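You operate a simulated robot arm through the tools that you are given. There is no shell and no other tool. Be economical: measure what you need, move in short steps, check, and stop when the job is done.

The job below is to be done with a simulated two-armed robot. You get a single attempt, and the scene is never put back.

TASK
Hold the orange tray on the top of the back bench steady with one hand, lift the purple tape roll out of it with the other and set it down on the top of the back bench.

Only the result counts: the job must be done as asked and must still hold three seconds after the hand-in. Knocking over, shifting, dropping, spilling or breaking anything else fails it.

THE ROBOT
Two 7-joint arms with two-finger parallel grippers on one trunk, on a base that drives. Base frame: it is fixed to the floor where the robot stands at the start and does not move with it; the origin is under the middle of the robot, x ahead of it, y to its left, z up; the surface under the hand at the start is at about z = 900. Readings come in mm, degrees, newtons and seconds.
The left shoulder is at the start at [20, 113, 1247], the right one opposite. With the tool pointing down near the work surface each hand reaches from about 220 to 600 mm from the robot's upright axis, wherever it stands, measured 20 degrees to its own side. Places, roughly: top of the back bench [300, 500, 900]. Payload 1.57 kg a hand.
The TCP of each hand is the grasp point between the finger pads, 30 mm short of the fingertips. In the tool frame z runs along the fingers and y along their closing line. Largest opening 80 mm; finger width 17, thickness 12; the body of the gripper, 40 by 82 mm, starts 80 mm behind the TCP.
Orientation is that of the tool frame in the base frame, as [roll, pitch, yaw] about the fixed x, y, z axes, in that order (R = Rz(yaw) Ry(pitch) Rx(roll)). With the fingers straight down and closing along the base's y, the tool's x points along the base's -x, its y along +y and its z along -z.

THE INTERFACE
- The arms move only by the tool arm_command. It takes "left_rows", "right_rows" or both (then of equal length, played together; a hand with none holds still); each is a list of rows, each a list of 3 entries, a list of its own where there are three numbers: the shift along the tool's x, y, z in units of 30 mm (1.0 is 30 mm), then the turn, a rotation vector about the tool's x, y, z in units of 8 degrees (1.0 is 8 degrees), then the opening, from 0 (shut) to 1 (fully open). In form: [[[x, y, z], [ax, ay, az], claw], ...]. A call has 1 to 10 rows; each row shifts and turns the commanded pose from where the row before left it, along the tool's axes as they then stand. A call with a number of a shift or a turn outside -1 to 1 is refused whole. A row lasts 0.2 s, in which the tool goes at most 50 mm and 8.6 degrees; a call with a longer step from one row to the next is refused whole, and so is a gripper value outside its range. A pose out of reach is approached as far as the arm can. The call stops where the force on the tool passes 40 N (or 10 N more than at its start, if that is more) or the arm is blocked; 0.2 s more then pass. The fingers move at their own pace (about 45 mm/s each) and stop on an object; they squeeze with about 41 N. The grip force told is the motor's: it shows also when the fingers shut on nothing. Time passes only in rows, and 0.2 s behind the last, so rows that do not move let the fingers close. The reply holds the time, the measured pose of the TCP, the force on the tool along the base axes, the opening and the grip force, in the units named above and with some noise, with the torque about the TCP (base axes, N m) and any sound that the robot's microphone picked up.
- Cameras (640 x 400 px; columns grow to the right, rows downward): "scene" is now at [100.4, -7.5, 1378.9]; the picture's right is [-0.06, -1.00, 0.00], its down [-0.52, 0.03, -0.85] and it looks along [0.85, -0.05, -0.52] (base axes); focal length 270 px, centre (320, 200). "left" rides on the left gripper at [72, 7, -122] in its tool frame; the picture's right is [-0.09, 1.00, 0.00], its down [-0.84, -0.08, -0.54] and it looks along [-0.54, -0.05, 0.84] (tool axes); focal length 238 px, centre (320, 200). "right" rides on the right gripper at [72, -7, -122] in its tool frame; the picture's right is [0.09, 1.00, 0.00], its down [-0.84, 0.08, -0.54] and it looks along [-0.54, 0.05, 0.84] (tool axes); focal length 238 px, centre (320, 200). There is no depth. A picture from a camera that has moved, and an enlarged one, comes with that camera's place and axes in the base frame and with its lens.
- capture(camera): a new picture of that camera. It takes no simulated time.
- move_column(by): slides the trunk up (or, below 0, down) by that many mm; the arms and the scene camera ride with it, the base frame stays. It gives what a move gives, with no picture.
- steer(legs): drives the robot by 1 to 6 legs, each [ahead, left, turn to the left] in mm, mm and degrees, along the robot's own axes; the way and the turn of a leg run together, so that a leg with both is an arc; at most 1500 mm and 180 degrees a leg. The arms and the cameras ride along, it lands a little off, and it stops where it bumps. It gives what a move gives.
- pan_tilt(pan, tilt): turns the head with the scene camera to pan (to the left, within 80 degrees either way) and tilt (down, from -29 to 69), counted from straight ahead of the robot. It gives what a move gives.
- inspect(camera, box): a new picture of the part [left, top, right, bottom] of that camera's present view, enlarged. It takes no simulated time.
- hand_in(): hands the job in; it is judged then, once.

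Work in short steps. Places have to be worked out from the pictures, the camera data and where the tool is seen: move nearer, look again, correct. Check each grasp and each placing, and mend what went wrong. You have 120 turns and 92 pictures in all, those below and enlarged ones among them. Open the grippers and draw the arms clear of the work before you hand the job in, unless the task says otherwise; then end with one line.

The tools are called after "Call:" by a JSON object that holds its "name" and its "arguments". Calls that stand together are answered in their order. arm_command: Moves the arms, as the interface text tells. Its arguments: {"type":"object","properties":{"left_rows":{"type":"array"},"right_rows":{"type":"array"}},"required":[]} The other tools are called the same way: move_column (by) slides the trunk up or down; steer (legs) drives the base; pan_tilt (pan, tilt) turns the head that bears the scene camera; capture (camera) takes a picture; inspect (camera, box) takes an enlarged picture of a part of a camera's view; hand_in () hands the job in.

At the start:

```text
t: 0.0
left_position: [451.8, 227.4, 1211.7]
left_tool_rot: [179.9, 0.0, 180.0]
left_wrist_force: [0.1, -0.1, -0.7]
left_torque: [0.02, 0.02, 0.0]
left_width: 79.9
left_finger_force: 0.0
right_position: [423.1, -168.1, 1218.0]
right_tool_rot: [-180.0, -0.1, -179.9]
right_wrist_force: [0.0, 0.1, -0.1]
right_torque: [0.01, 0.02, 0.01]
right_width: 80.2
right_finger_force: 0.0
trunk travel left (down, up): [-300.0, 270.0]
robot x, y, heading: [-5.8, -1.4, -0.2]
head pan, tilt: [-3.3, 31.6]
```

scene: 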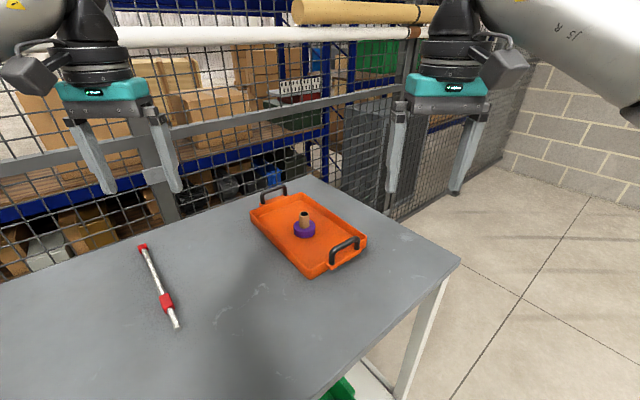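
right: 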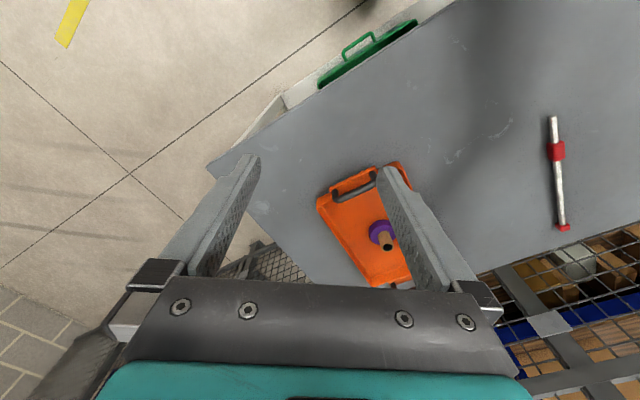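
left: 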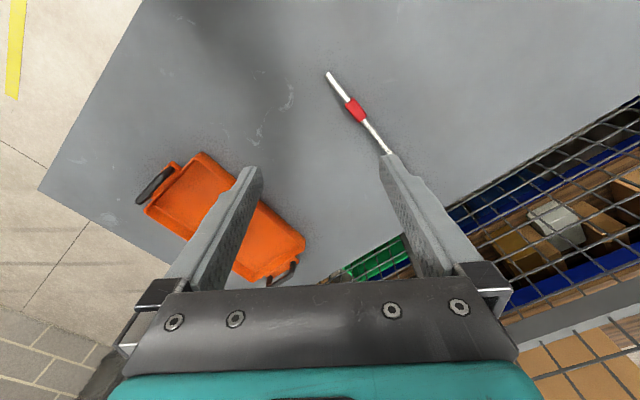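

The tray is about 700 mm ahead near the bench's right end, and the bench looks turned about 40° to the left. I'll turn to face it squarely and shift right so the tray comes within reach.

Call:
{"name": "steer", "arguments": {"legs": [[0, 0, 38], [0, -440, 0]]}}

Call:
{"name": "pan_tilt", "arguments": {"pan": 0, "tilt": 45}}

Call:
{"name": "capture", "arguments": {"camera": "scene"}}

```text
t: 4.5
left_position: [495.1, 102.8, 1212.3]
left_tool_rot: [179.9, -0.1, -142.8]
left_wrist_force: [-0.4, -0.1, 0.5]
left_torque: [0.02, -0.01, 0.01]
left_width: 80.0
left_finger_force: 0.0
right_position: [709.4, -228.0, 1218.7]
right_tool_rot: [-179.9, 0.0, -142.9]
right_wrist_force: [0.8, -0.1, -0.1]
right_torque: [-0.04, -0.03, 0.02]
right_width: 80.0
right_finger_force: 0.0
trunk travel left (down, up): [-300.0, 270.0]
robot x, y, heading: [270.4, -352.1, 37.2]
head pan, tilt: [-3.3, 31.6]
```

```text
t: 5.2
left_position: [492.6, 103.5, 1212.7]
left_tool_rot: [-179.9, 0.0, -142.9]
left_wrist_force: [0.2, 0.2, 0.0]
left_torque: [0.02, 0.01, 0.0]
left_width: 79.9
left_finger_force: 0.1
right_position: [708.6, -227.6, 1217.6]
right_tool_rot: [180.0, 0.0, -143.0]
right_wrist_force: [-0.5, 0.5, -0.2]
right_torque: [0.01, -0.01, -0.03]
right_width: 80.3
right_finger_force: 0.1
trunk travel left (down, up): [-300.0, 270.0]
robot x, y, heading: [271.7, -353.4, 37.0]
head pan, tilt: [0.0, 45.0]
```

```text
88 pictures are left
camera scene: at [343.2, -297.6, 1358.8], right [0.6, -0.8, 0.0], down [-0.56, -0.43, -0.71], along [0.56, 0.43, -0.71], focal length 270 px, centre (320, 200)
```

scene: 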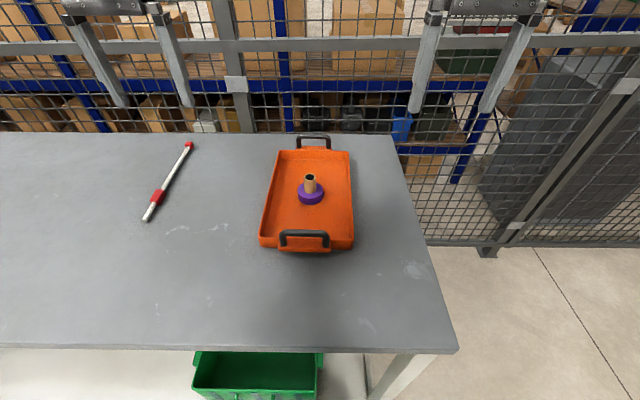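

Now square to the bench: tape about 548 ahead and 22 left, near handle about 421 ahead. I'll look down at the front of the base to see whether I can get closer, and zoom in on the tray.

Call:
{"name": "inspect", "arguments": {"camera": "scene", "box": [230, 120, 390, 270]}}

Call:
{"name": "pan_tilt", "arguments": {"pan": 0, "tilt": 69}}

Call:
{"name": "capture", "arguments": {"camera": "scene"}}

```text
2.67 times, centred on (310, 195) of scene
camera zoom: at [343.2, -297.6, 1358.8], right [0.6, -0.8, 0.0], down [-0.56, -0.43, -0.71], along [0.56, 0.43, -0.71], focal length 721 px, centre (347, 213)
```

zoom: 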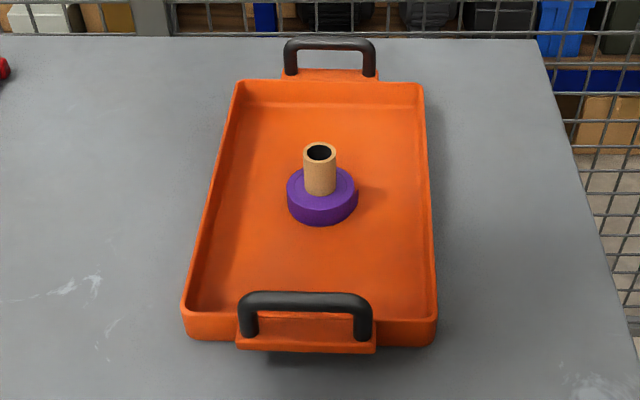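

```text
t: 6.1
left_position: [491.7, 103.7, 1212.4]
left_tool_rot: [-180.0, 0.1, -142.9]
left_wrist_force: [-0.4, 0.6, 0.8]
left_torque: [-0.01, 0.01, 0.01]
left_width: 80.0
left_finger_force: 0.1
right_position: [708.0, -228.1, 1218.3]
right_tool_rot: [-180.0, -0.1, -142.9]
right_wrist_force: [-0.5, -0.2, -0.6]
right_torque: [-0.01, 0.02, -0.02]
right_width: 79.8
right_finger_force: 0.0
trunk travel left (down, up): [-300.0, 270.0]
robot x, y, heading: [266.3, -349.8, 37.0]
head pan, tilt: [0.0, 68.8]
```

```text
86 pictures are left
camera scene: at [322.9, -312.9, 1329.9], right [0.6, -0.8, 0.0], down [-0.74, -0.56, -0.36], along [0.29, 0.22, -0.93], focal length 270 px, centre (320, 200)
```

scene: 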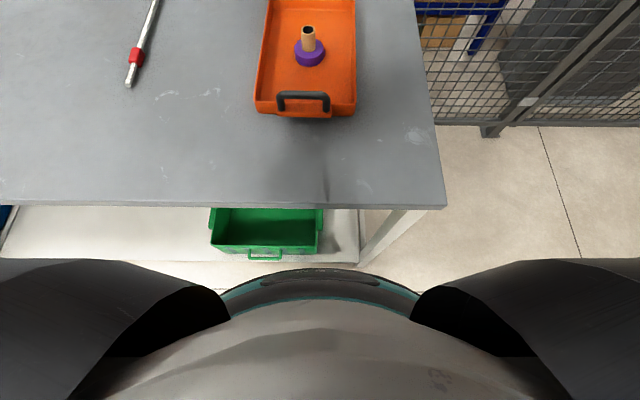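

The base is only a couple of centimetres from the lower shelf and bin, so I won't go forward. Turning left 10° puts the tape on the right hand's side and the tray's left wall on the left's. I'll lower the trunk by 100 mm for better reach.

Call:
{"name": "steer", "arguments": {"legs": [[0, 0, 10]]}}

Call:
{"name": "move_column", "arguments": {"by": -100}}

Call:
{"name": "pan_tilt", "arguments": {"pan": -5, "tilt": 45}}

Call:
{"name": "capture", "arguments": {"camera": "scene"}}

Call:
{"name": "capture", "arguments": {"camera": "left"}}

Call:
{"name": "capture", "arguments": {"camera": "right"}}

```text
t: 7.2
left_position: [408.4, 135.6, 1212.6]
left_tool_rot: [179.9, 0.0, -132.8]
left_wrist_force: [-0.2, 0.2, -0.8]
left_torque: [0.02, 0.03, 0.01]
left_width: 80.1
left_finger_force: 0.1
right_position: [680.2, -154.3, 1219.0]
right_tool_rot: [-180.0, -0.1, -132.8]
right_wrist_force: [-1.1, 0.8, -0.9]
right_torque: [0.01, 0.0, 0.0]
right_width: 80.0
right_finger_force: 0.1
trunk travel left (down, up): [-300.0, 270.0]
robot x, y, heading: [270.6, -348.9, 47.3]
head pan, tilt: [0.0, 68.8]
```

```text
t: 8.5
left_position: [408.8, 134.9, 1112.7]
left_tool_rot: [179.9, 0.1, -132.7]
left_wrist_force: [0.7, -0.3, 0.3]
left_torque: [-0.03, 0.0, -0.02]
left_width: 80.1
left_finger_force: 0.1
right_position: [679.7, -152.8, 1118.3]
right_tool_rot: [-179.9, 0.0, -132.8]
right_wrist_force: [0.2, 0.3, 0.4]
right_torque: [0.01, -0.01, 0.01]
right_width: 80.0
right_finger_force: 0.0
trunk travel left (down, up): [-200.0, 370.0]
robot x, y, heading: [267.6, -348.3, 47.4]
head pan, tilt: [0.0, 68.8]
```

```text
t: 9.4
left_position: [408.9, 136.1, 1112.4]
left_tool_rot: [180.0, -0.1, -132.6]
left_wrist_force: [0.5, 0.2, -0.8]
left_torque: [0.0, -0.02, -0.01]
left_width: 79.9
left_finger_force: 0.1
right_position: [680.1, -153.6, 1118.2]
right_tool_rot: [-180.0, 0.0, -132.8]
right_wrist_force: [0.4, 0.2, 0.2]
right_torque: [0.01, -0.06, -0.03]
right_width: 79.9
right_finger_force: 0.1
trunk travel left (down, up): [-200.0, 370.0]
robot x, y, heading: [268.3, -349.2, 47.1]
head pan, tilt: [-5.0, 45.0]
```

```text
85 pictures are left
camera scene: at [337.3, -290.7, 1258.7], right [0.67, -0.74, 0.0], down [-0.52, -0.48, -0.71], along [0.52, 0.47, -0.71], focal length 270 px, centre (320, 200)
```

scene: 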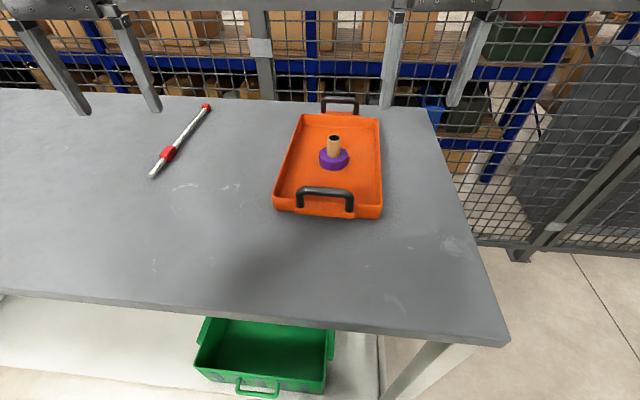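

```text
84 pictures are left
camera left: at [354.8, 87.6, 1234.6], right [-0.67, 0.74, 0.0], down [0.62, 0.56, 0.54], along [0.4, 0.36, -0.84], focal length 238 px, centre (320, 200)
```

left: 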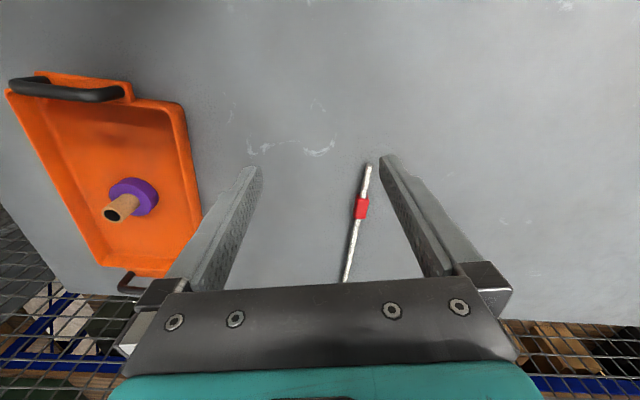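

```text
83 pictures are left
camera right: at [636.5, -210.1, 1239.0], right [-0.79, 0.61, 0.0], down [0.51, 0.67, 0.54], along [0.33, 0.43, -0.84], focal length 238 px, centre (320, 200)
```

right: 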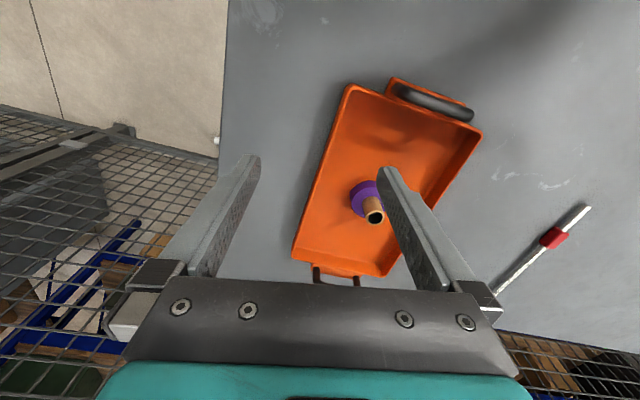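

Triangulating from three cameras puts the tape near [699, 0, 918]. I'll zoom in to place the tray's left wall.

Call:
{"name": "inspect", "arguments": {"camera": "left", "box": [0, 60, 240, 300]}}

Call:
{"name": "inspect", "arguments": {"camera": "scene", "box": [250, 80, 410, 230]}}

Call:
{"name": "inspect", "arguments": {"camera": "right", "box": [280, 60, 500, 290]}}

```text
1.67 times, centred on (120, 180) of left
camera zoom: at [354.8, 87.6, 1234.6], right [-0.67, 0.74, 0.0], down [0.62, 0.56, 0.54], along [0.4, 0.36, -0.84], focal length 397 px, centre (653, 233)
```

zoom: 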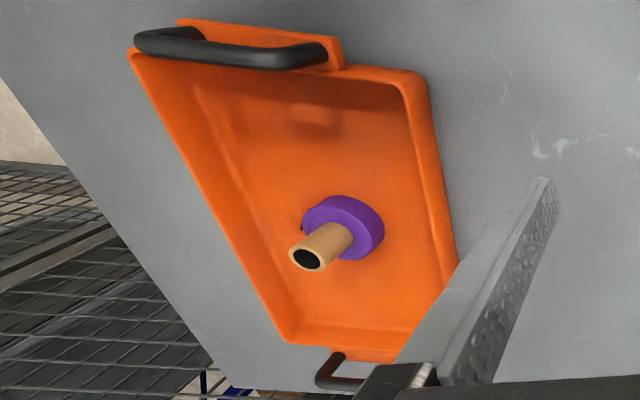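

```text
2.67 times, centred on (330, 155) of scene
camera zoom: at [337.3, -290.7, 1258.7], right [0.67, -0.74, 0.0], down [-0.52, -0.48, -0.71], along [0.52, 0.47, -0.71], focal length 721 px, centre (293, 320)
```

zoom: 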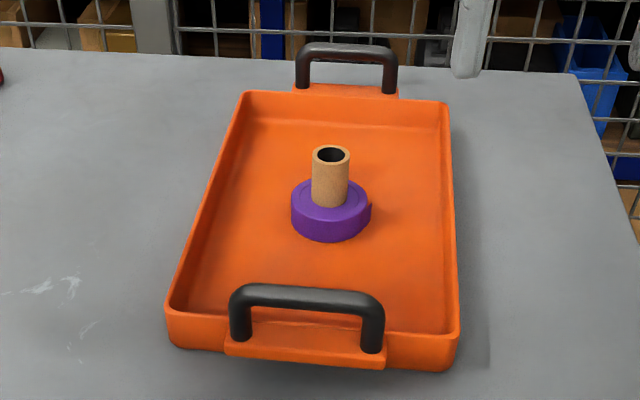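

```text
1.74 times, centred on (390, 175) of right
camera zoom: at [636.5, -210.1, 1239.0], right [-0.79, 0.61, 0.0], down [0.51, 0.67, 0.54], along [0.33, 0.43, -0.84], focal length 414 px, centre (198, 244)
```

zoom: 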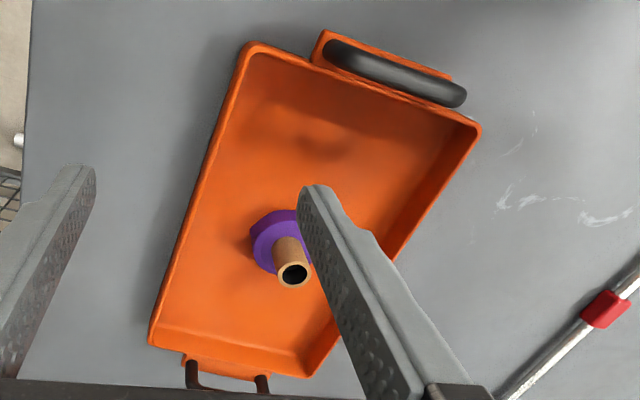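

Tray left wall runs from about (528, 0) to (768, 164), heading ~34°, rim z≈926. I'll bring the left hand above the wall near (582, 37), aligned with it.

Call:
{"name": "arm_command", "arguments": {"left_rows": [[[0, 0, 0], [0, 0, 0.82], 0.75], [[0, 0, 0], [0, 0, 0.82], 0.75], [[-0.48, -0.995, 0], [0, 0, 0], 0.75], [[-0.48, -0.995, 0], [0, 0, 0], 0.75], [[-0.48, -0.995, 0], [0, 0, 0], 0.75], [[-0.48, -0.995, 0], [0, 0, 0], 0.75], [[-0.48, -0.995, 0], [0, 0, 0], 0.75], [[-0.48, -0.995, 0], [0, 0, 0], 0.75], [[0, 0, 1], [0, 0, 0], 0.75], [[0, 0, 1], [0, 0, 0], 0.75]]}}

Call:
{"name": "capture", "arguments": {"camera": "left"}}

Call:
{"name": "capture", "arguments": {"camera": "scene"}}

```text
t: 11.6
left_position: [581.5, 36.4, 1050.8]
left_tool_rot: [180.0, -0.1, -145.9]
left_wrist_force: [0.4, 0.1, -0.4]
left_torque: [0.03, -0.03, 0.01]
left_width: 60.1
left_finger_force: 0.1
right_position: [680.4, -153.5, 1118.3]
right_tool_rot: [180.0, 0.0, -132.8]
right_wrist_force: [-0.8, 0.6, -0.1]
right_torque: [-0.03, -0.03, 0.02]
right_width: 79.6
right_finger_force: 0.0
trunk travel left (down, up): [-200.0, 370.0]
robot x, y, heading: [268.6, -347.7, 47.2]
head pan, tilt: [-5.0, 45.0]
```

```text
79 pictures are left
camera left: at [518.5, 1.5, 1174.6], right [-0.48, 0.88, 0.0], down [0.74, 0.41, 0.54], along [0.47, 0.26, -0.84], focal length 238 px, centre (320, 200)
```

left: 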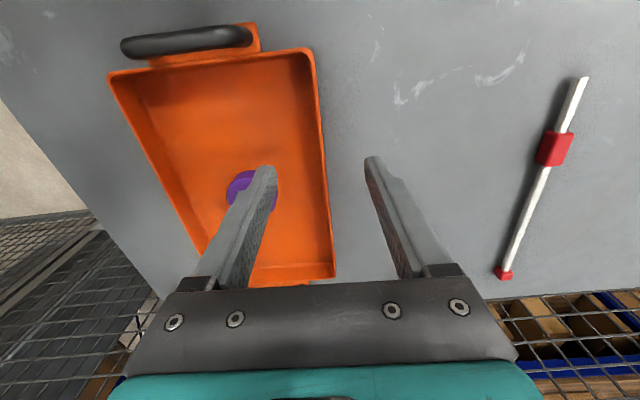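

```text
78 pictures are left
camera scene: at [337.4, -290.6, 1258.7], right [0.67, -0.74, 0.0], down [-0.52, -0.48, -0.71], along [0.52, 0.48, -0.71], focal length 270 px, centre (320, 200)
```

scene: 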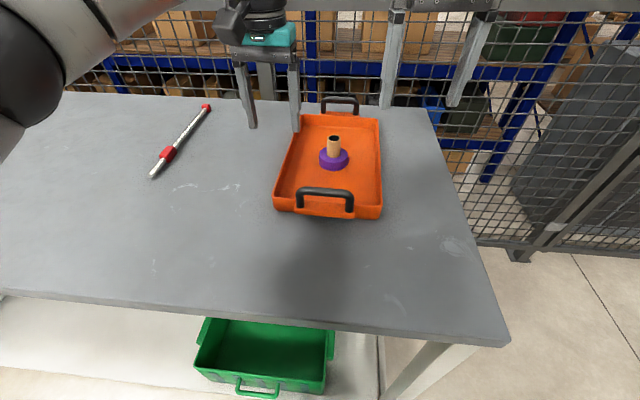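

The wall rim projects within ~3 mm of directly under the TCP. Descending most of the way, then checking.

Call:
{"name": "arm_command", "arguments": {"left_rows": [[[0, -0.05, 0.9], [0, 0, 0], 0.75], [[0, -0.05, 0.9], [0, 0, 0], 0.75], [[0, 0, 0.9], [0, 0, 0], 0.75]]}}

Call:
{"name": "capture", "arguments": {"camera": "left"}}

Call:
{"name": "inspect", "arguments": {"camera": "scene", "box": [210, 80, 400, 230]}}

```text
t: 12.4
left_position: [581.9, 33.3, 971.6]
left_tool_rot: [-179.9, -0.1, -145.8]
left_wrist_force: [-0.2, -0.1, 0.2]
left_torque: [0.01, -0.01, -0.02]
left_width: 59.9
left_finger_force: 0.0
right_position: [680.1, -153.4, 1118.3]
right_tool_rot: [180.0, 0.1, -132.9]
right_wrist_force: [0.3, 0.7, 0.7]
right_torque: [0.0, 0.0, 0.02]
right_width: 79.8
right_finger_force: 0.1
trunk travel left (down, up): [-200.0, 370.0]
robot x, y, heading: [269.2, -350.0, 47.1]
head pan, tilt: [-5.0, 45.0]
```

```text
77 pictures are left
camera left: at [518.1, -0.7, 1094.6], right [-0.48, 0.88, 0.0], down [0.74, 0.41, 0.54], along [0.48, 0.26, -0.84], focal length 238 px, centre (320, 200)
```

left: 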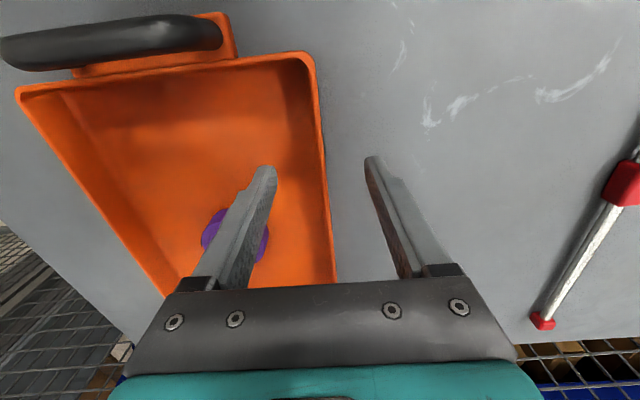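

```text
2.67 times, centred on (305, 155) of scene
camera zoom: at [337.4, -290.6, 1258.8], right [0.67, -0.74, 0.0], down [-0.52, -0.48, -0.71], along [0.52, 0.48, -0.71], focal length 721 px, centre (360, 320)
```

zoom: 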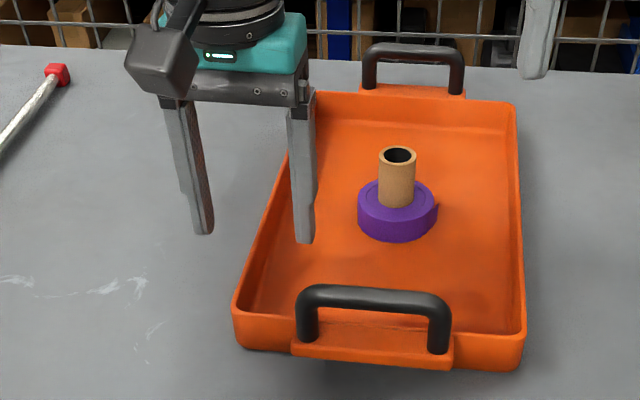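

The wall lies midway between the fingers. Lowering to z≈940 without closing yet.

Call:
{"name": "arm_command", "arguments": {"left_rows": [[[0, 0, 0.5], [0, 0, 0], 0.75], [[0, 0, 0.55], [0, 0, 0], 0.75], [[0, 0, 0], [0, 0, 0], 0.4]]}}

Call:
{"name": "capture", "arguments": {"camera": "left"}}

Call:
{"name": "inspect", "arguments": {"camera": "scene", "box": [210, 80, 400, 230]}}

```text
t: 13.2
left_position: [583.0, 33.7, 939.8]
left_tool_rot: [-179.9, 0.0, -145.8]
left_wrist_force: [0.0, -0.1, -0.1]
left_torque: [-0.01, 0.01, -0.01]
left_width: 32.0
left_finger_force: 0.0
right_position: [679.8, -154.1, 1118.2]
right_tool_rot: [-180.0, 0.0, -132.9]
right_wrist_force: [1.1, -0.5, -0.2]
right_torque: [0.01, 0.0, -0.02]
right_width: 80.0
right_finger_force: 0.1
trunk travel left (down, up): [-200.0, 370.0]
robot x, y, heading: [268.8, -351.9, 47.2]
head pan, tilt: [-5.0, 45.0]
```

```text
75 pictures are left
camera left: at [518.4, -0.5, 1062.8], right [-0.48, 0.88, 0.0], down [0.74, 0.41, 0.54], along [0.48, 0.26, -0.84], focal length 238 px, centre (320, 200)
```

left: 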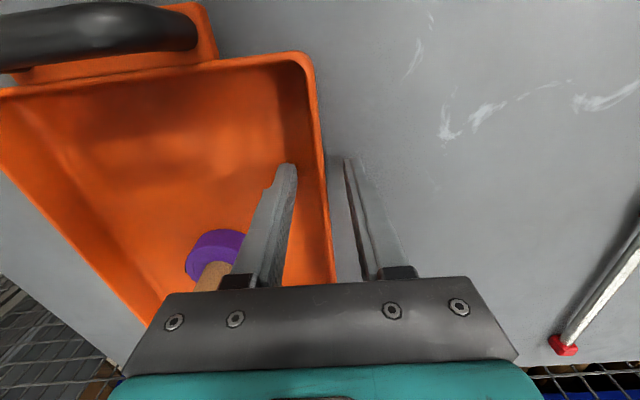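

```text
2.67 times, centred on (305, 155) of scene
camera zoom: at [337.3, -290.7, 1258.8], right [0.67, -0.74, 0.0], down [-0.52, -0.48, -0.71], along [0.52, 0.48, -0.71], focal length 721 px, centre (360, 320)
```

zoom: 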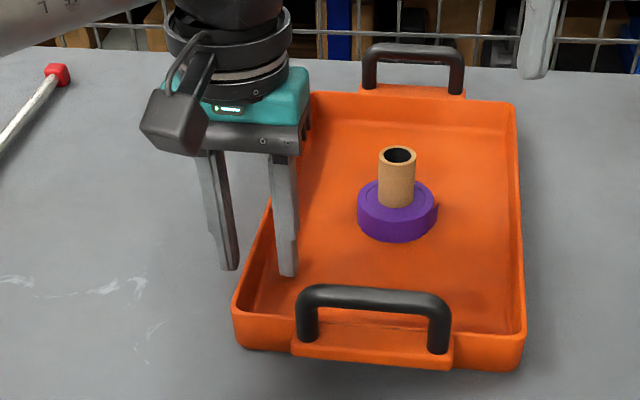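

Fingers straddle the wall with the rim centred; closing the left grip.

Call:
{"name": "arm_command", "arguments": {"left_rows": [[[0, 0, 0], [0, 0, 0], 0.2], [[0, 0, 0], [0, 0, 0], 0.1], [[0, 0, 0], [0, 0, 0], 0], [[0, 0, 0], [0, 0, 0], 0], [[0, 0, 0], [0, 0, 0], 0]]}}

Call:
{"name": "inspect", "arguments": {"camera": "scene", "box": [210, 80, 400, 230]}}

```text
t: 14.4
left_position: [581.8, 34.4, 940.8]
left_tool_rot: [179.9, 0.0, -145.8]
left_wrist_force: [0.1, 0.5, 0.4]
left_torque: [-0.02, 0.09, 0.29]
left_width: 3.6
left_finger_force: 24.7
right_position: [679.0, -153.0, 1118.5]
right_tool_rot: [-179.9, 0.1, -132.8]
right_wrist_force: [0.1, -0.2, 0.0]
right_torque: [0.0, -0.01, -0.02]
right_width: 80.3
right_finger_force: 0.0
trunk travel left (down, up): [-200.0, 370.0]
robot x, y, heading: [267.2, -348.3, 47.2]
head pan, tilt: [-5.0, 45.0]
```

```text
2.67 times, centred on (305, 155) of scene
camera zoom: at [337.4, -290.6, 1258.8], right [0.67, -0.74, 0.0], down [-0.52, -0.48, -0.71], along [0.52, 0.48, -0.71], focal length 721 px, centre (360, 320)
```

zoom: 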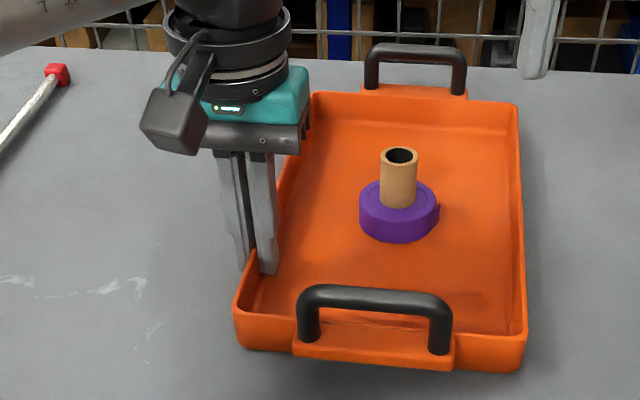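

Wall held (3.6 mm, force on). Now the right hand: align and move above the tape at about (699, 0).

Call:
{"name": "arm_command", "arguments": {"right_rows": [[[0, 0, 0], [0, 0, 0.81], 1], [[0, 0, 0], [0, 0, 0.81], 1], [[-0.85, 0.97, 0], [0, 0, 0], 1], [[-0.85, 0.97, 0], [0, 0, 0], 1], [[-0.85, 0.97, 0], [0, 0, 0], 1], [[-0.85, 0.97, 0], [0, 0, 0], 1]]}}

Call:
{"name": "capture", "arguments": {"camera": "right"}}

Call:
{"name": "capture", "arguments": {"camera": "scene"}}

```text
t: 15.8
left_position: [581.2, 35.0, 940.3]
left_tool_rot: [180.0, 0.0, -145.9]
left_wrist_force: [-1.6, 1.1, 0.2]
left_torque: [-0.18, -0.16, 0.08]
left_width: 3.5
left_finger_force: 24.2
right_position: [696.0, -5.0, 1116.8]
right_tool_rot: [-179.9, 0.3, -145.6]
right_wrist_force: [0.4, 0.1, -0.3]
right_torque: [0.0, 0.03, -0.01]
right_width: 80.0
right_finger_force: 0.1
right hand out of reach, approached as far as the arm can: row 6
trunk travel left (down, up): [-200.0, 370.0]
robot x, y, heading: [271.2, -349.4, 47.4]
head pan, tilt: [-5.0, 45.0]
```

```text
72 pictures are left
camera right: at [640.5, -50.3, 1238.4], right [-0.64, 0.77, 0.0], down [0.64, 0.54, 0.54], along [0.42, 0.35, -0.84], focal length 238 px, centre (320, 200)
```

right: 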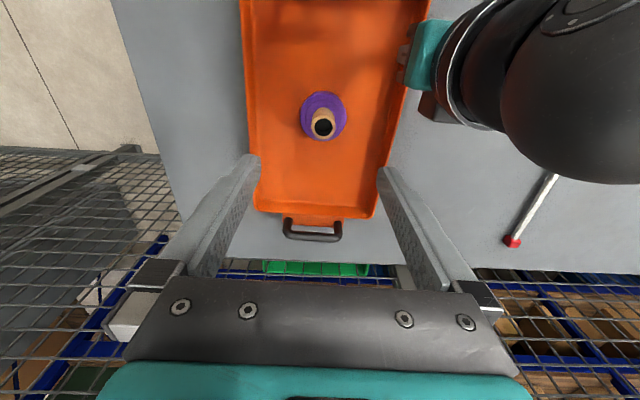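

```text
71 pictures are left
camera scene: at [336.6, -290.3, 1258.8], right [0.67, -0.74, 0.0], down [-0.52, -0.48, -0.71], along [0.52, 0.48, -0.71], focal length 270 px, centre (320, 200)
```

scene: 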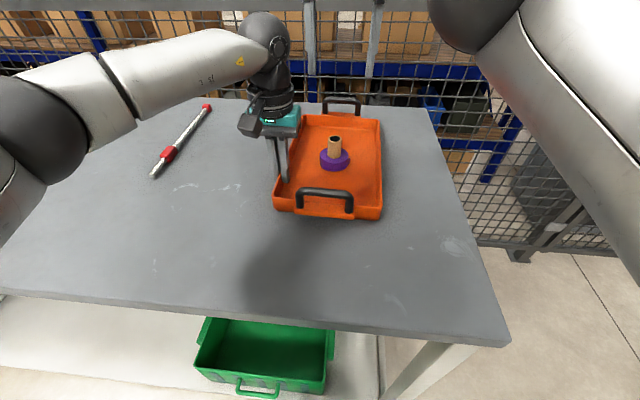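

The tape reads at about [697, 2], and the commanded point is right there; the last bit of reach should come back as the hand descends. Going down 90 mm and rechecking clearance.

Call:
{"name": "arm_command", "arguments": {"right_rows": [[[0, 0, 1], [0, 0, 0], 1], [[0, 0, 1], [0, 0, 0], 1], [[0, 0, 1], [0, 0, 0], 1]]}}

Call:
{"name": "capture", "arguments": {"camera": "right"}}

Call:
{"name": "capture", "arguments": {"camera": "scene"}}

```text
t: 16.6
left_position: [583.2, 33.1, 940.1]
left_tool_rot: [179.9, -0.1, -146.0]
left_wrist_force: [0.0, -1.4, -0.5]
left_torque: [-0.14, 0.17, -0.05]
left_width: 3.7
left_finger_force: 24.9
right_position: [697.3, -3.5, 1028.1]
right_tool_rot: [-179.9, 0.0, -145.8]
right_wrist_force: [-1.3, 0.2, -0.3]
right_torque: [0.01, 0.01, -0.03]
right_width: 79.9
right_finger_force: 0.1
trunk travel left (down, up): [-200.0, 370.0]
robot x, y, heading: [266.5, -348.5, 47.0]
head pan, tilt: [-5.0, 45.0]
```

```text
70 pictures are left
camera right: at [641.8, -49.7, 1148.6], right [-0.64, 0.77, 0.0], down [0.65, 0.53, 0.54], along [0.42, 0.35, -0.84], focal length 238 px, centre (320, 200)
```

right: 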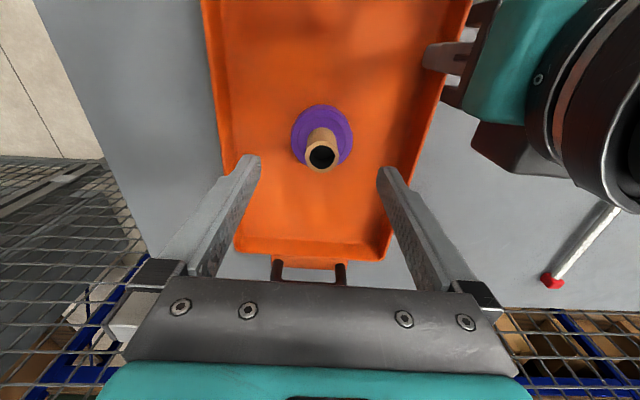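

```text
69 pictures are left
camera scene: at [337.5, -290.8, 1258.8], right [0.67, -0.74, 0.0], down [-0.52, -0.48, -0.71], along [0.52, 0.48, -0.71], focal length 270 px, centre (320, 200)
```

scene: 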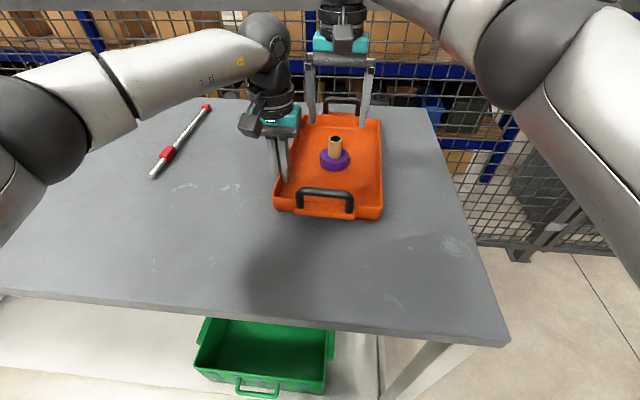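

Ring centre ≈ [698, 0]; TCP is ~3 mm short. I'll correct and go down to ~968 so the tips sit just above the ring.

Call:
{"name": "arm_command", "arguments": {"right_rows": [[[-0.07, 0.08, 1], [0, 0, 0], 1], [[0, 0, 1], [0, 0, 0], 1]]}}

Call:
{"name": "capture", "arguments": {"camera": "right"}}

Call:
{"name": "inspect", "arguments": {"camera": "scene", "box": [230, 40, 420, 230]}}

```text
t: 17.2
left_position: [582.4, 33.6, 939.7]
left_tool_rot: [179.9, 0.0, -146.0]
left_wrist_force: [-0.2, -0.4, 0.4]
left_torque: [0.01, 0.1, 0.0]
left_width: 3.8
left_finger_force: 24.2
right_position: [696.7, -1.1, 968.1]
right_tool_rot: [179.9, -0.1, -145.7]
right_wrist_force: [0.0, -0.7, -0.5]
right_torque: [0.0, 0.0, -0.04]
right_width: 80.0
right_finger_force: 0.0
trunk travel left (down, up): [-200.0, 370.0]
robot x, y, heading: [268.3, -351.7, 47.2]
head pan, tilt: [-5.0, 45.0]
```

```text
68 pictures are left
camera right: at [641.8, -47.5, 1089.8], right [-0.64, 0.77, 0.0], down [0.65, 0.53, 0.54], along [0.42, 0.35, -0.84], focal length 238 px, centre (320, 200)
```

right: 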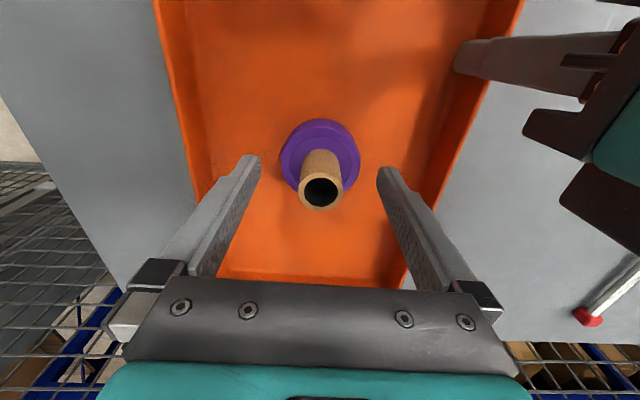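

```text
2.11 times, centred on (325, 135) of scene
camera zoom: at [337.3, -290.7, 1258.8], right [0.67, -0.74, 0.0], down [-0.52, -0.48, -0.71], along [0.52, 0.48, -0.71], focal length 570 px, centre (310, 337)
```

zoom: 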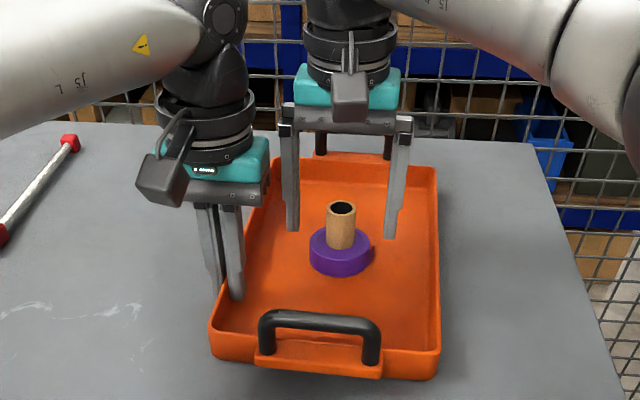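

The ring is centred (≈[696, −1]), Ø~60. Lowering the last 26 mm.

Call:
{"name": "arm_command", "arguments": {"right_rows": [[[0, 0, 0.44], [0, 0, 0], 1], [[0, 0, 0.43], [0, 0, 0], 1]]}}

Call:
{"name": "capture", "arguments": {"camera": "right"}}

Call:
{"name": "inspect", "arguments": {"camera": "scene", "box": [230, 40, 420, 230]}}

```text
t: 17.8
left_position: [582.7, 34.4, 939.9]
left_tool_rot: [180.0, 0.0, -145.9]
left_wrist_force: [-1.3, -0.2, 0.5]
left_torque: [0.0, 0.08, -0.03]
left_width: 3.6
left_finger_force: 24.8
right_position: [697.7, -1.9, 942.9]
right_tool_rot: [-180.0, 0.0, -145.9]
right_wrist_force: [-0.4, -0.5, -0.1]
right_torque: [-0.01, -0.03, 0.01]
right_width: 79.8
right_finger_force: 0.1
trunk travel left (down, up): [-200.0, 370.0]
robot x, y, heading: [272.3, -350.0, 46.8]
head pan, tilt: [-5.0, 45.0]
```

```text
66 pictures are left
camera right: at [642.4, -47.5, 1063.2], right [-0.64, 0.77, 0.0], down [0.65, 0.53, 0.54], along [0.42, 0.34, -0.84], focal length 238 px, centre (320, 200)
```

right: 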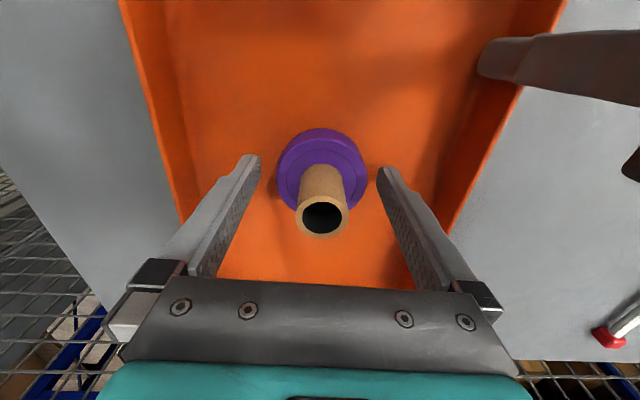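

```text
2.11 times, centred on (325, 135) of scene
camera zoom: at [337.3, -290.7, 1258.8], right [0.67, -0.74, 0.0], down [-0.52, -0.48, -0.71], along [0.52, 0.48, -0.71], focal length 570 px, centre (310, 337)
```

zoom: 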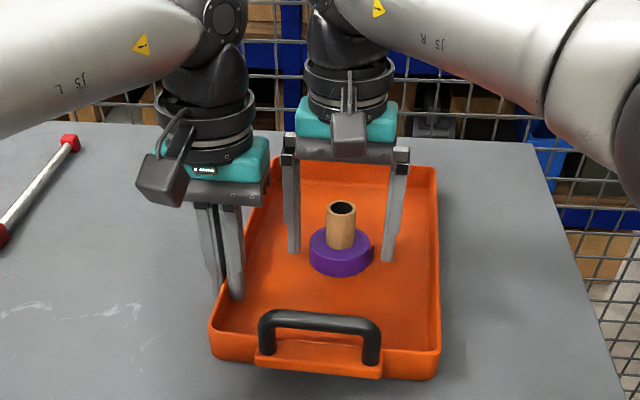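

Aligned within a couple of mm, no contact. Closing the right hand on the ring.

Call:
{"name": "arm_command", "arguments": {"right_rows": [[[0.03, 0, 0], [0, 0, 0], 0.85], [[0, 0, 0], [0, 0, 0], 0.7], [[0, 0, 0], [0, 0, 0], 0.6], [[0, 0, 0], [0, 0, 0], 0.4], [[0, 0, 0], [0, 0, 0], 0.4], [[0, 0, 0], [0, 0, 0], 0.4]]}}

Call:
{"name": "capture", "arguments": {"camera": "right"}}

```text
t: 19.2
left_position: [582.4, 33.3, 940.9]
left_tool_rot: [-180.0, 0.0, -145.9]
left_wrist_force: [-1.3, 0.3, 0.4]
left_torque: [0.05, 0.11, -0.02]
left_width: 3.4
left_finger_force: 25.0
right_position: [696.3, -1.6, 942.7]
right_tool_rot: [-180.0, 0.0, -145.8]
right_wrist_force: [-1.5, -0.4, 0.1]
right_torque: [0.02, -0.04, 0.01]
right_width: 58.1
right_finger_force: 41.1
trunk travel left (down, up): [-200.0, 370.0]
robot x, y, heading: [271.7, -351.3, 47.4]
head pan, tilt: [-5.0, 45.0]
```

```text
64 pictures are left
camera right: at [641.5, -47.7, 1063.3], right [-0.64, 0.77, 0.0], down [0.65, 0.53, 0.54], along [0.42, 0.34, -0.84], focal length 238 px, centre (320, 200)
```

right: 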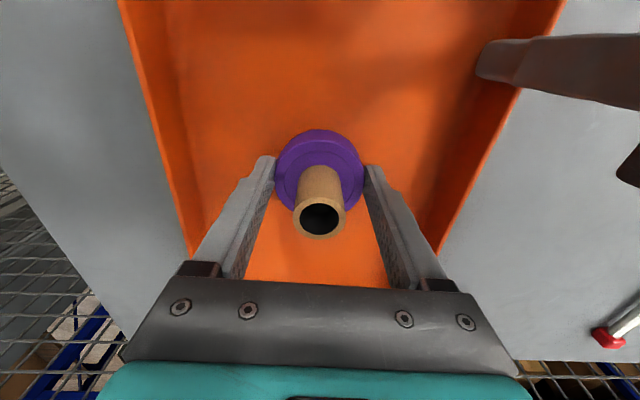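

Gripped at 58 mm with full force. Lifting straight up 75 mm and checking.

Call:
{"name": "arm_command", "arguments": {"right_rows": [[[0, 0, -0.5], [0, 0, 0], 0.4], [[0, 0, -0.7], [0, 0, 0], 0.4], [[0, 0, -0.7], [0, 0, 0], 0.4], [[0, 0, -0.6], [0, 0, 0], 0.4]]}}

Call:
{"name": "inspect", "arguments": {"camera": "scene", "box": [230, 40, 420, 230]}}

```text
t: 20.2
left_position: [582.7, 34.2, 940.8]
left_tool_rot: [180.0, 0.0, -145.8]
left_wrist_force: [-1.3, 0.4, 0.2]
left_torque: [0.02, 0.07, -0.04]
left_width: 3.9
left_finger_force: 25.0
right_position: [696.6, -3.7, 1017.0]
right_tool_rot: [180.0, 0.1, -145.8]
right_wrist_force: [0.5, 0.9, -0.8]
right_torque: [0.0, 0.03, 0.02]
right_width: 57.9
right_finger_force: 40.8
trunk travel left (down, up): [-200.0, 370.0]
robot x, y, heading: [269.6, -352.8, 47.1]
head pan, tilt: [-5.0, 45.0]
```

```text
2.11 times, centred on (325, 135) of scene
camera zoom: at [337.2, -290.6, 1258.8], right [0.67, -0.74, 0.0], down [-0.52, -0.48, -0.71], along [0.52, 0.48, -0.71], focal length 570 px, centre (310, 337)
```

zoom: 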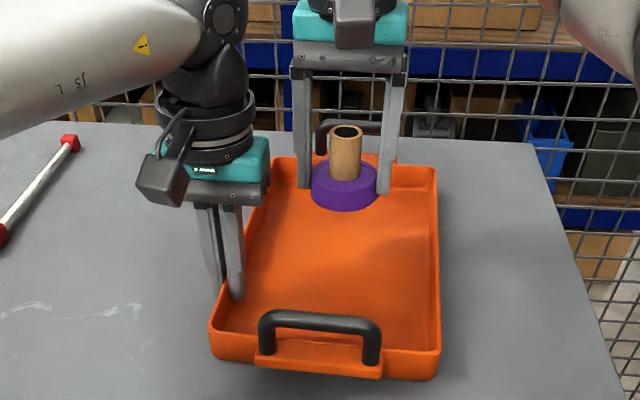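

The tape is up, and the tray hasn't moved. Carrying it over the right wall to the free strip on the bench at about (728, −189).

Call:
{"name": "arm_command", "arguments": {"right_rows": [[[0.2, -0.5, 0], [0, 0, 0], 0.4], [[0.45, -0.95, 0], [0, 0, 0], 0.4], [[0.45, -0.95, 0], [0, 0, 0], 0.4], [[0.45, -0.95, 0], [0, 0, 0], 0.4], [[0.45, -0.95, 0], [0, 0, 0], 0.4], [[0.45, -0.95, 0], [0, 0, 0], 0.4], [[0.2, -0.48, 0], [0, 0, 0], 0.4]]}}

Call:
{"name": "capture", "arguments": {"camera": "right"}}

Call:
{"name": "capture", "arguments": {"camera": "scene"}}

```text
t: 21.8
left_position: [582.0, 33.3, 941.4]
left_tool_rot: [-179.9, 0.0, -146.0]
left_wrist_force: [-0.9, -0.8, -0.3]
left_torque: [0.1, -0.04, 0.01]
left_width: 3.6
left_finger_force: 24.8
right_position: [727.2, -190.6, 1015.7]
right_tool_rot: [179.9, 0.0, -145.8]
right_wrist_force: [0.1, -0.3, -0.9]
right_torque: [0.0, -0.03, 0.0]
right_width: 58.1
right_finger_force: 41.1
trunk travel left (down, up): [-200.0, 370.0]
robot x, y, heading: [267.0, -351.0, 47.0]
head pan, tilt: [-5.0, 45.0]
```

```text
62 pictures are left
camera right: at [673.0, -235.5, 1137.8], right [-0.64, 0.77, 0.0], down [0.65, 0.54, 0.54], along [0.42, 0.35, -0.84], focal length 238 px, centre (320, 200)
```

right: 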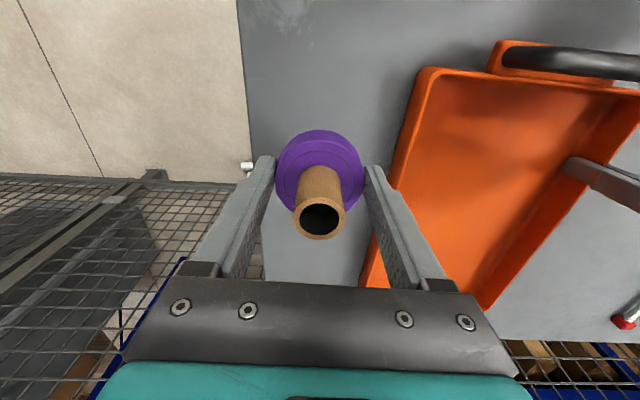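

```text
61 pictures are left
camera scene: at [337.4, -290.8, 1258.8], right [0.67, -0.74, 0.0], down [-0.52, -0.48, -0.71], along [0.52, 0.48, -0.71], focal length 270 px, centre (320, 200)
```

scene: 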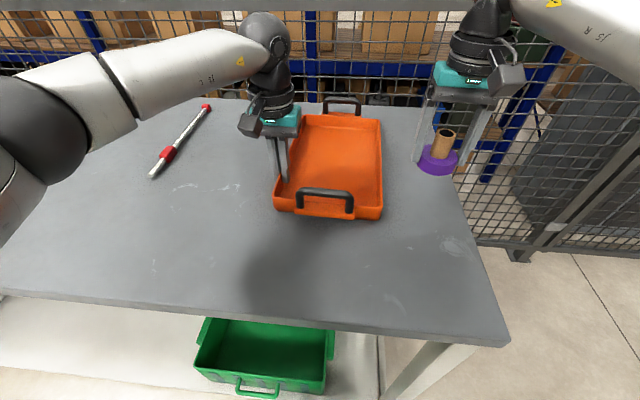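

The spot has ~40 mm to the bench edge and ample room to the tray. Lowering to ~943, then feeling for the bench.

Call:
{"name": "arm_command", "arguments": {"right_rows": [[[0, 0, 0.8], [0, 0, 0], 0.4], [[0, 0, 0.8], [0, 0, 0], 0.4], [[0, 0, 0.6], [0, 0, 0], 0.4], [[0, 0, 0.2], [0, 0, 0], 0.4]]}}

Call:
{"name": "arm_command", "arguments": {"right_rows": [[[0, 0, 0.03], [0, 0, 0], 0.4], [[0, 0, 0.03], [0, 0, 0], 0.4], [[0, 0, 0], [0, 0, 0], 0.4]]}}

Call:
{"name": "inspect", "arguments": {"camera": "scene", "box": [360, 80, 540, 240]}}

```text
t: 22.8
left_position: [582.2, 33.3, 941.0]
left_tool_rot: [-180.0, 0.1, -146.0]
left_wrist_force: [0.0, -1.3, 0.4]
left_torque: [0.08, -0.03, 0.01]
left_width: 3.5
left_finger_force: 24.7
right_position: [727.4, -188.7, 943.9]
right_tool_rot: [-180.0, 0.0, -145.7]
right_wrist_force: [1.2, 0.7, -0.8]
right_torque: [0.0, 0.02, 0.02]
right_width: 58.3
right_finger_force: 41.0
trunk travel left (down, up): [-200.0, 370.0]
robot x, y, heading: [272.8, -351.0, 47.0]
head pan, tilt: [-5.0, 45.0]
```

```text
t: 23.6
left_position: [583.3, 33.4, 941.4]
left_tool_rot: [179.9, -0.1, -145.9]
left_wrist_force: [-0.3, -1.2, -0.4]
left_torque: [0.04, 0.03, 0.01]
left_width: 3.7
left_finger_force: 24.4
right_position: [728.4, -189.2, 942.8]
right_tool_rot: [-179.9, 0.0, -145.8]
right_wrist_force: [-0.2, -0.4, 0.0]
right_torque: [0.02, 0.04, 0.01]
right_width: 58.1
right_finger_force: 41.1
trunk travel left (down, up): [-200.0, 370.0]
robot x, y, heading: [270.0, -353.7, 47.2]
head pan, tilt: [-5.0, 45.0]
```

```text
2.50 times, centred on (450, 160) of scene
camera zoom: at [337.4, -290.8, 1258.8], right [0.67, -0.74, 0.0], down [-0.52, -0.48, -0.71], along [0.52, 0.48, -0.71], focal length 676 px, centre (-5, 300)
```

zoom: 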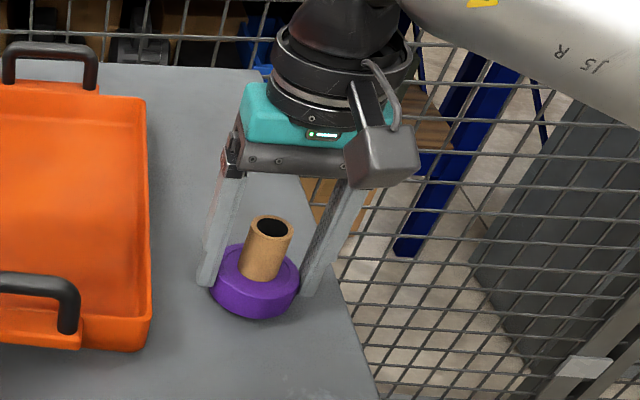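

No contact yet at 942.8; continuing down in 1 mm steps.

Call:
{"name": "arm_command", "arguments": {"right_rows": [[[0, 0, 0.035], [0, 0, 0], 0.4], [[0, 0, 0.035], [0, 0, 0], 0.4], [[0, 0, 0], [0, 0, 0], 0.4]]}}

Call:
{"name": "arm_command", "arguments": {"right_rows": [[[0, 0, 0.035], [0, 0, 0], 0.4], [[0, 0, 0], [0, 0, 0], 0.4]]}}

Call:
{"name": "arm_command", "arguments": {"right_rows": [[[0, 0, 0.035], [0, 0, 0], 0.4], [[0, 0, 0], [0, 0, 0], 0.4]]}}

```text
t: 24.4
left_position: [583.2, 33.3, 941.2]
left_tool_rot: [-179.9, 0.0, -145.9]
left_wrist_force: [0.7, -0.7, 0.2]
left_torque: [-0.01, 0.06, -0.01]
left_width: 3.6
left_finger_force: 24.3
right_position: [727.4, -188.0, 940.0]
right_tool_rot: [179.9, 0.1, -145.7]
right_wrist_force: [-0.1, 0.2, -1.6]
right_torque: [-0.02, -0.01, 0.03]
right_width: 58.4
right_finger_force: 40.9
trunk travel left (down, up): [-200.0, 370.0]
robot x, y, heading: [273.5, -348.8, 47.3]
head pan, tilt: [-5.0, 45.0]
```

```text
t: 25.0
left_position: [581.7, 33.4, 941.1]
left_tool_rot: [-179.9, 0.0, -146.0]
left_wrist_force: [-0.3, -0.8, 1.0]
left_torque: [-0.02, -0.02, 0.0]
left_width: 3.7
left_finger_force: 24.4
right_position: [728.1, -187.8, 939.9]
right_tool_rot: [179.9, 0.0, -145.6]
right_wrist_force: [0.0, 0.7, -0.2]
right_torque: [0.02, 0.04, 0.0]
right_width: 58.4
right_finger_force: 41.4
trunk travel left (down, up): [-200.0, 370.0]
robot x, y, heading: [269.0, -349.3, 47.5]
head pan, tilt: [-5.0, 45.0]
```

```text
t: 25.6
left_position: [583.2, 34.4, 939.8]
left_tool_rot: [180.0, 0.0, -145.9]
left_wrist_force: [0.2, -0.8, 0.7]
left_torque: [0.04, 0.01, 0.0]
left_width: 3.6
left_finger_force: 24.4
right_position: [727.6, -188.6, 937.8]
right_tool_rot: [180.0, 0.0, -145.6]
right_wrist_force: [0.1, -0.3, -0.9]
right_torque: [0.01, 0.02, 0.02]
right_width: 58.2
right_finger_force: 40.7
trunk travel left (down, up): [-200.0, 370.0]
robot x, y, heading: [270.5, -353.5, 47.2]
head pan, tilt: [-5.0, 45.0]
```

Still free at 937.8; a few more 1 mm steps.

Call:
{"name": "arm_command", "arguments": {"right_rows": [[[0, 0, 0.035], [0, 0, 0], 0.4], [[0, 0, 0], [0, 0, 0], 0.4]]}}

Call:
{"name": "arm_command", "arguments": {"right_rows": [[[0, 0, 0.035], [0, 0, 0], 0.4], [[0, 0, 0], [0, 0, 0], 0.4]]}}

Call:
{"name": "inspect", "arguments": {"camera": "scene", "box": [390, 130, 490, 220]}}

```text
t: 26.2
left_position: [583.7, 33.2, 941.1]
left_tool_rot: [180.0, 0.0, -145.9]
left_wrist_force: [-1.6, -0.5, -0.1]
left_torque: [0.0, 0.03, 0.01]
left_width: 3.7
left_finger_force: 24.8
right_position: [727.2, -189.1, 937.2]
right_tool_rot: [180.0, 0.0, -145.8]
right_wrist_force: [0.8, 1.0, -0.4]
right_torque: [0.02, 0.0, -0.01]
right_width: 58.4
right_finger_force: 41.0
trunk travel left (down, up): [-200.0, 370.0]
robot x, y, heading: [267.7, -347.1, 47.4]
head pan, tilt: [-5.0, 45.0]
```

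```text
t: 26.8
left_position: [582.0, 33.4, 941.7]
left_tool_rot: [180.0, 0.0, -145.9]
left_wrist_force: [1.3, -1.0, 0.4]
left_torque: [-0.01, 0.11, 0.0]
left_width: 3.8
left_finger_force: 24.5
right_position: [725.7, -189.2, 937.7]
right_tool_rot: [179.8, 0.1, -145.7]
right_wrist_force: [-0.3, -0.7, 8.2]
right_torque: [-0.07, 0.08, 0.01]
right_width: 58.3
right_finger_force: 40.9
trunk travel left (down, up): [-200.0, 370.0]
robot x, y, heading: [269.1, -350.6, 47.3]
head pan, tilt: [-5.0, 45.0]
```

```text
4.44 times, centred on (440, 175) of scene
camera zoom: at [337.0, -290.9, 1258.9], right [0.67, -0.74, 0.0], down [-0.52, -0.48, -0.71], along [0.52, 0.48, -0.71], focal length 1202 px, centre (-213, 311)
```

zoom: 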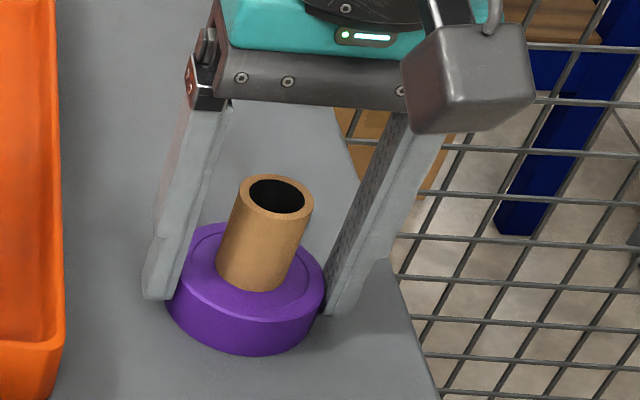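

The bench carries it now (8 N). Opening the right hand gently, then rising straight up.

Call:
{"name": "arm_command", "arguments": {"right_rows": [[[0, 0, -0.02], [0, 0, 0], 0.75], [[0, 0, 0], [0, 0, 0], 0.85], [[0, 0, 0], [0, 0, 0], 0.92], [[0, 0, 0], [0, 0, 0], 0.92]]}}

Call:
{"name": "capture", "arguments": {"camera": "right"}}

```text
t: 27.8
left_position: [582.2, 33.2, 941.1]
left_tool_rot: [180.0, 0.0, -145.9]
left_wrist_force: [-0.5, 1.0, -0.2]
left_torque: [0.03, 0.02, -0.02]
left_width: 3.9
left_finger_force: 24.8
right_position: [726.8, -188.0, 936.3]
right_tool_rot: [-180.0, 0.0, -145.7]
right_wrist_force: [-1.0, 0.5, -0.6]
right_torque: [-0.02, -0.01, 0.0]
right_width: 73.4
right_finger_force: 0.1
trunk travel left (down, up): [-200.0, 370.0]
robot x, y, heading: [264.6, -347.6, 47.1]
head pan, tilt: [-5.0, 45.0]
```

```text
58 pictures are left
camera right: at [672.0, -234.2, 1057.7], right [-0.64, 0.77, 0.0], down [0.65, 0.54, 0.54], along [0.42, 0.34, -0.84], focal length 238 px, centre (320, 200)
```

right: 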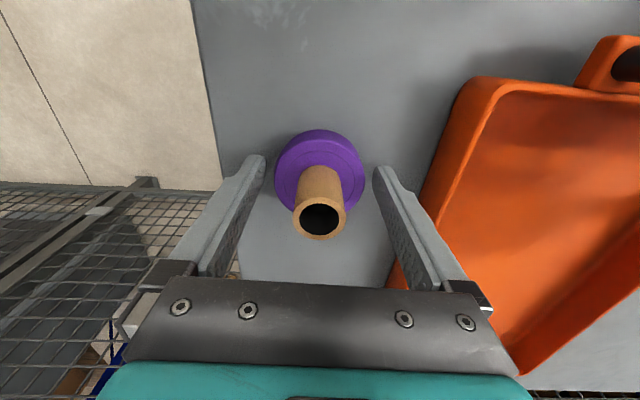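

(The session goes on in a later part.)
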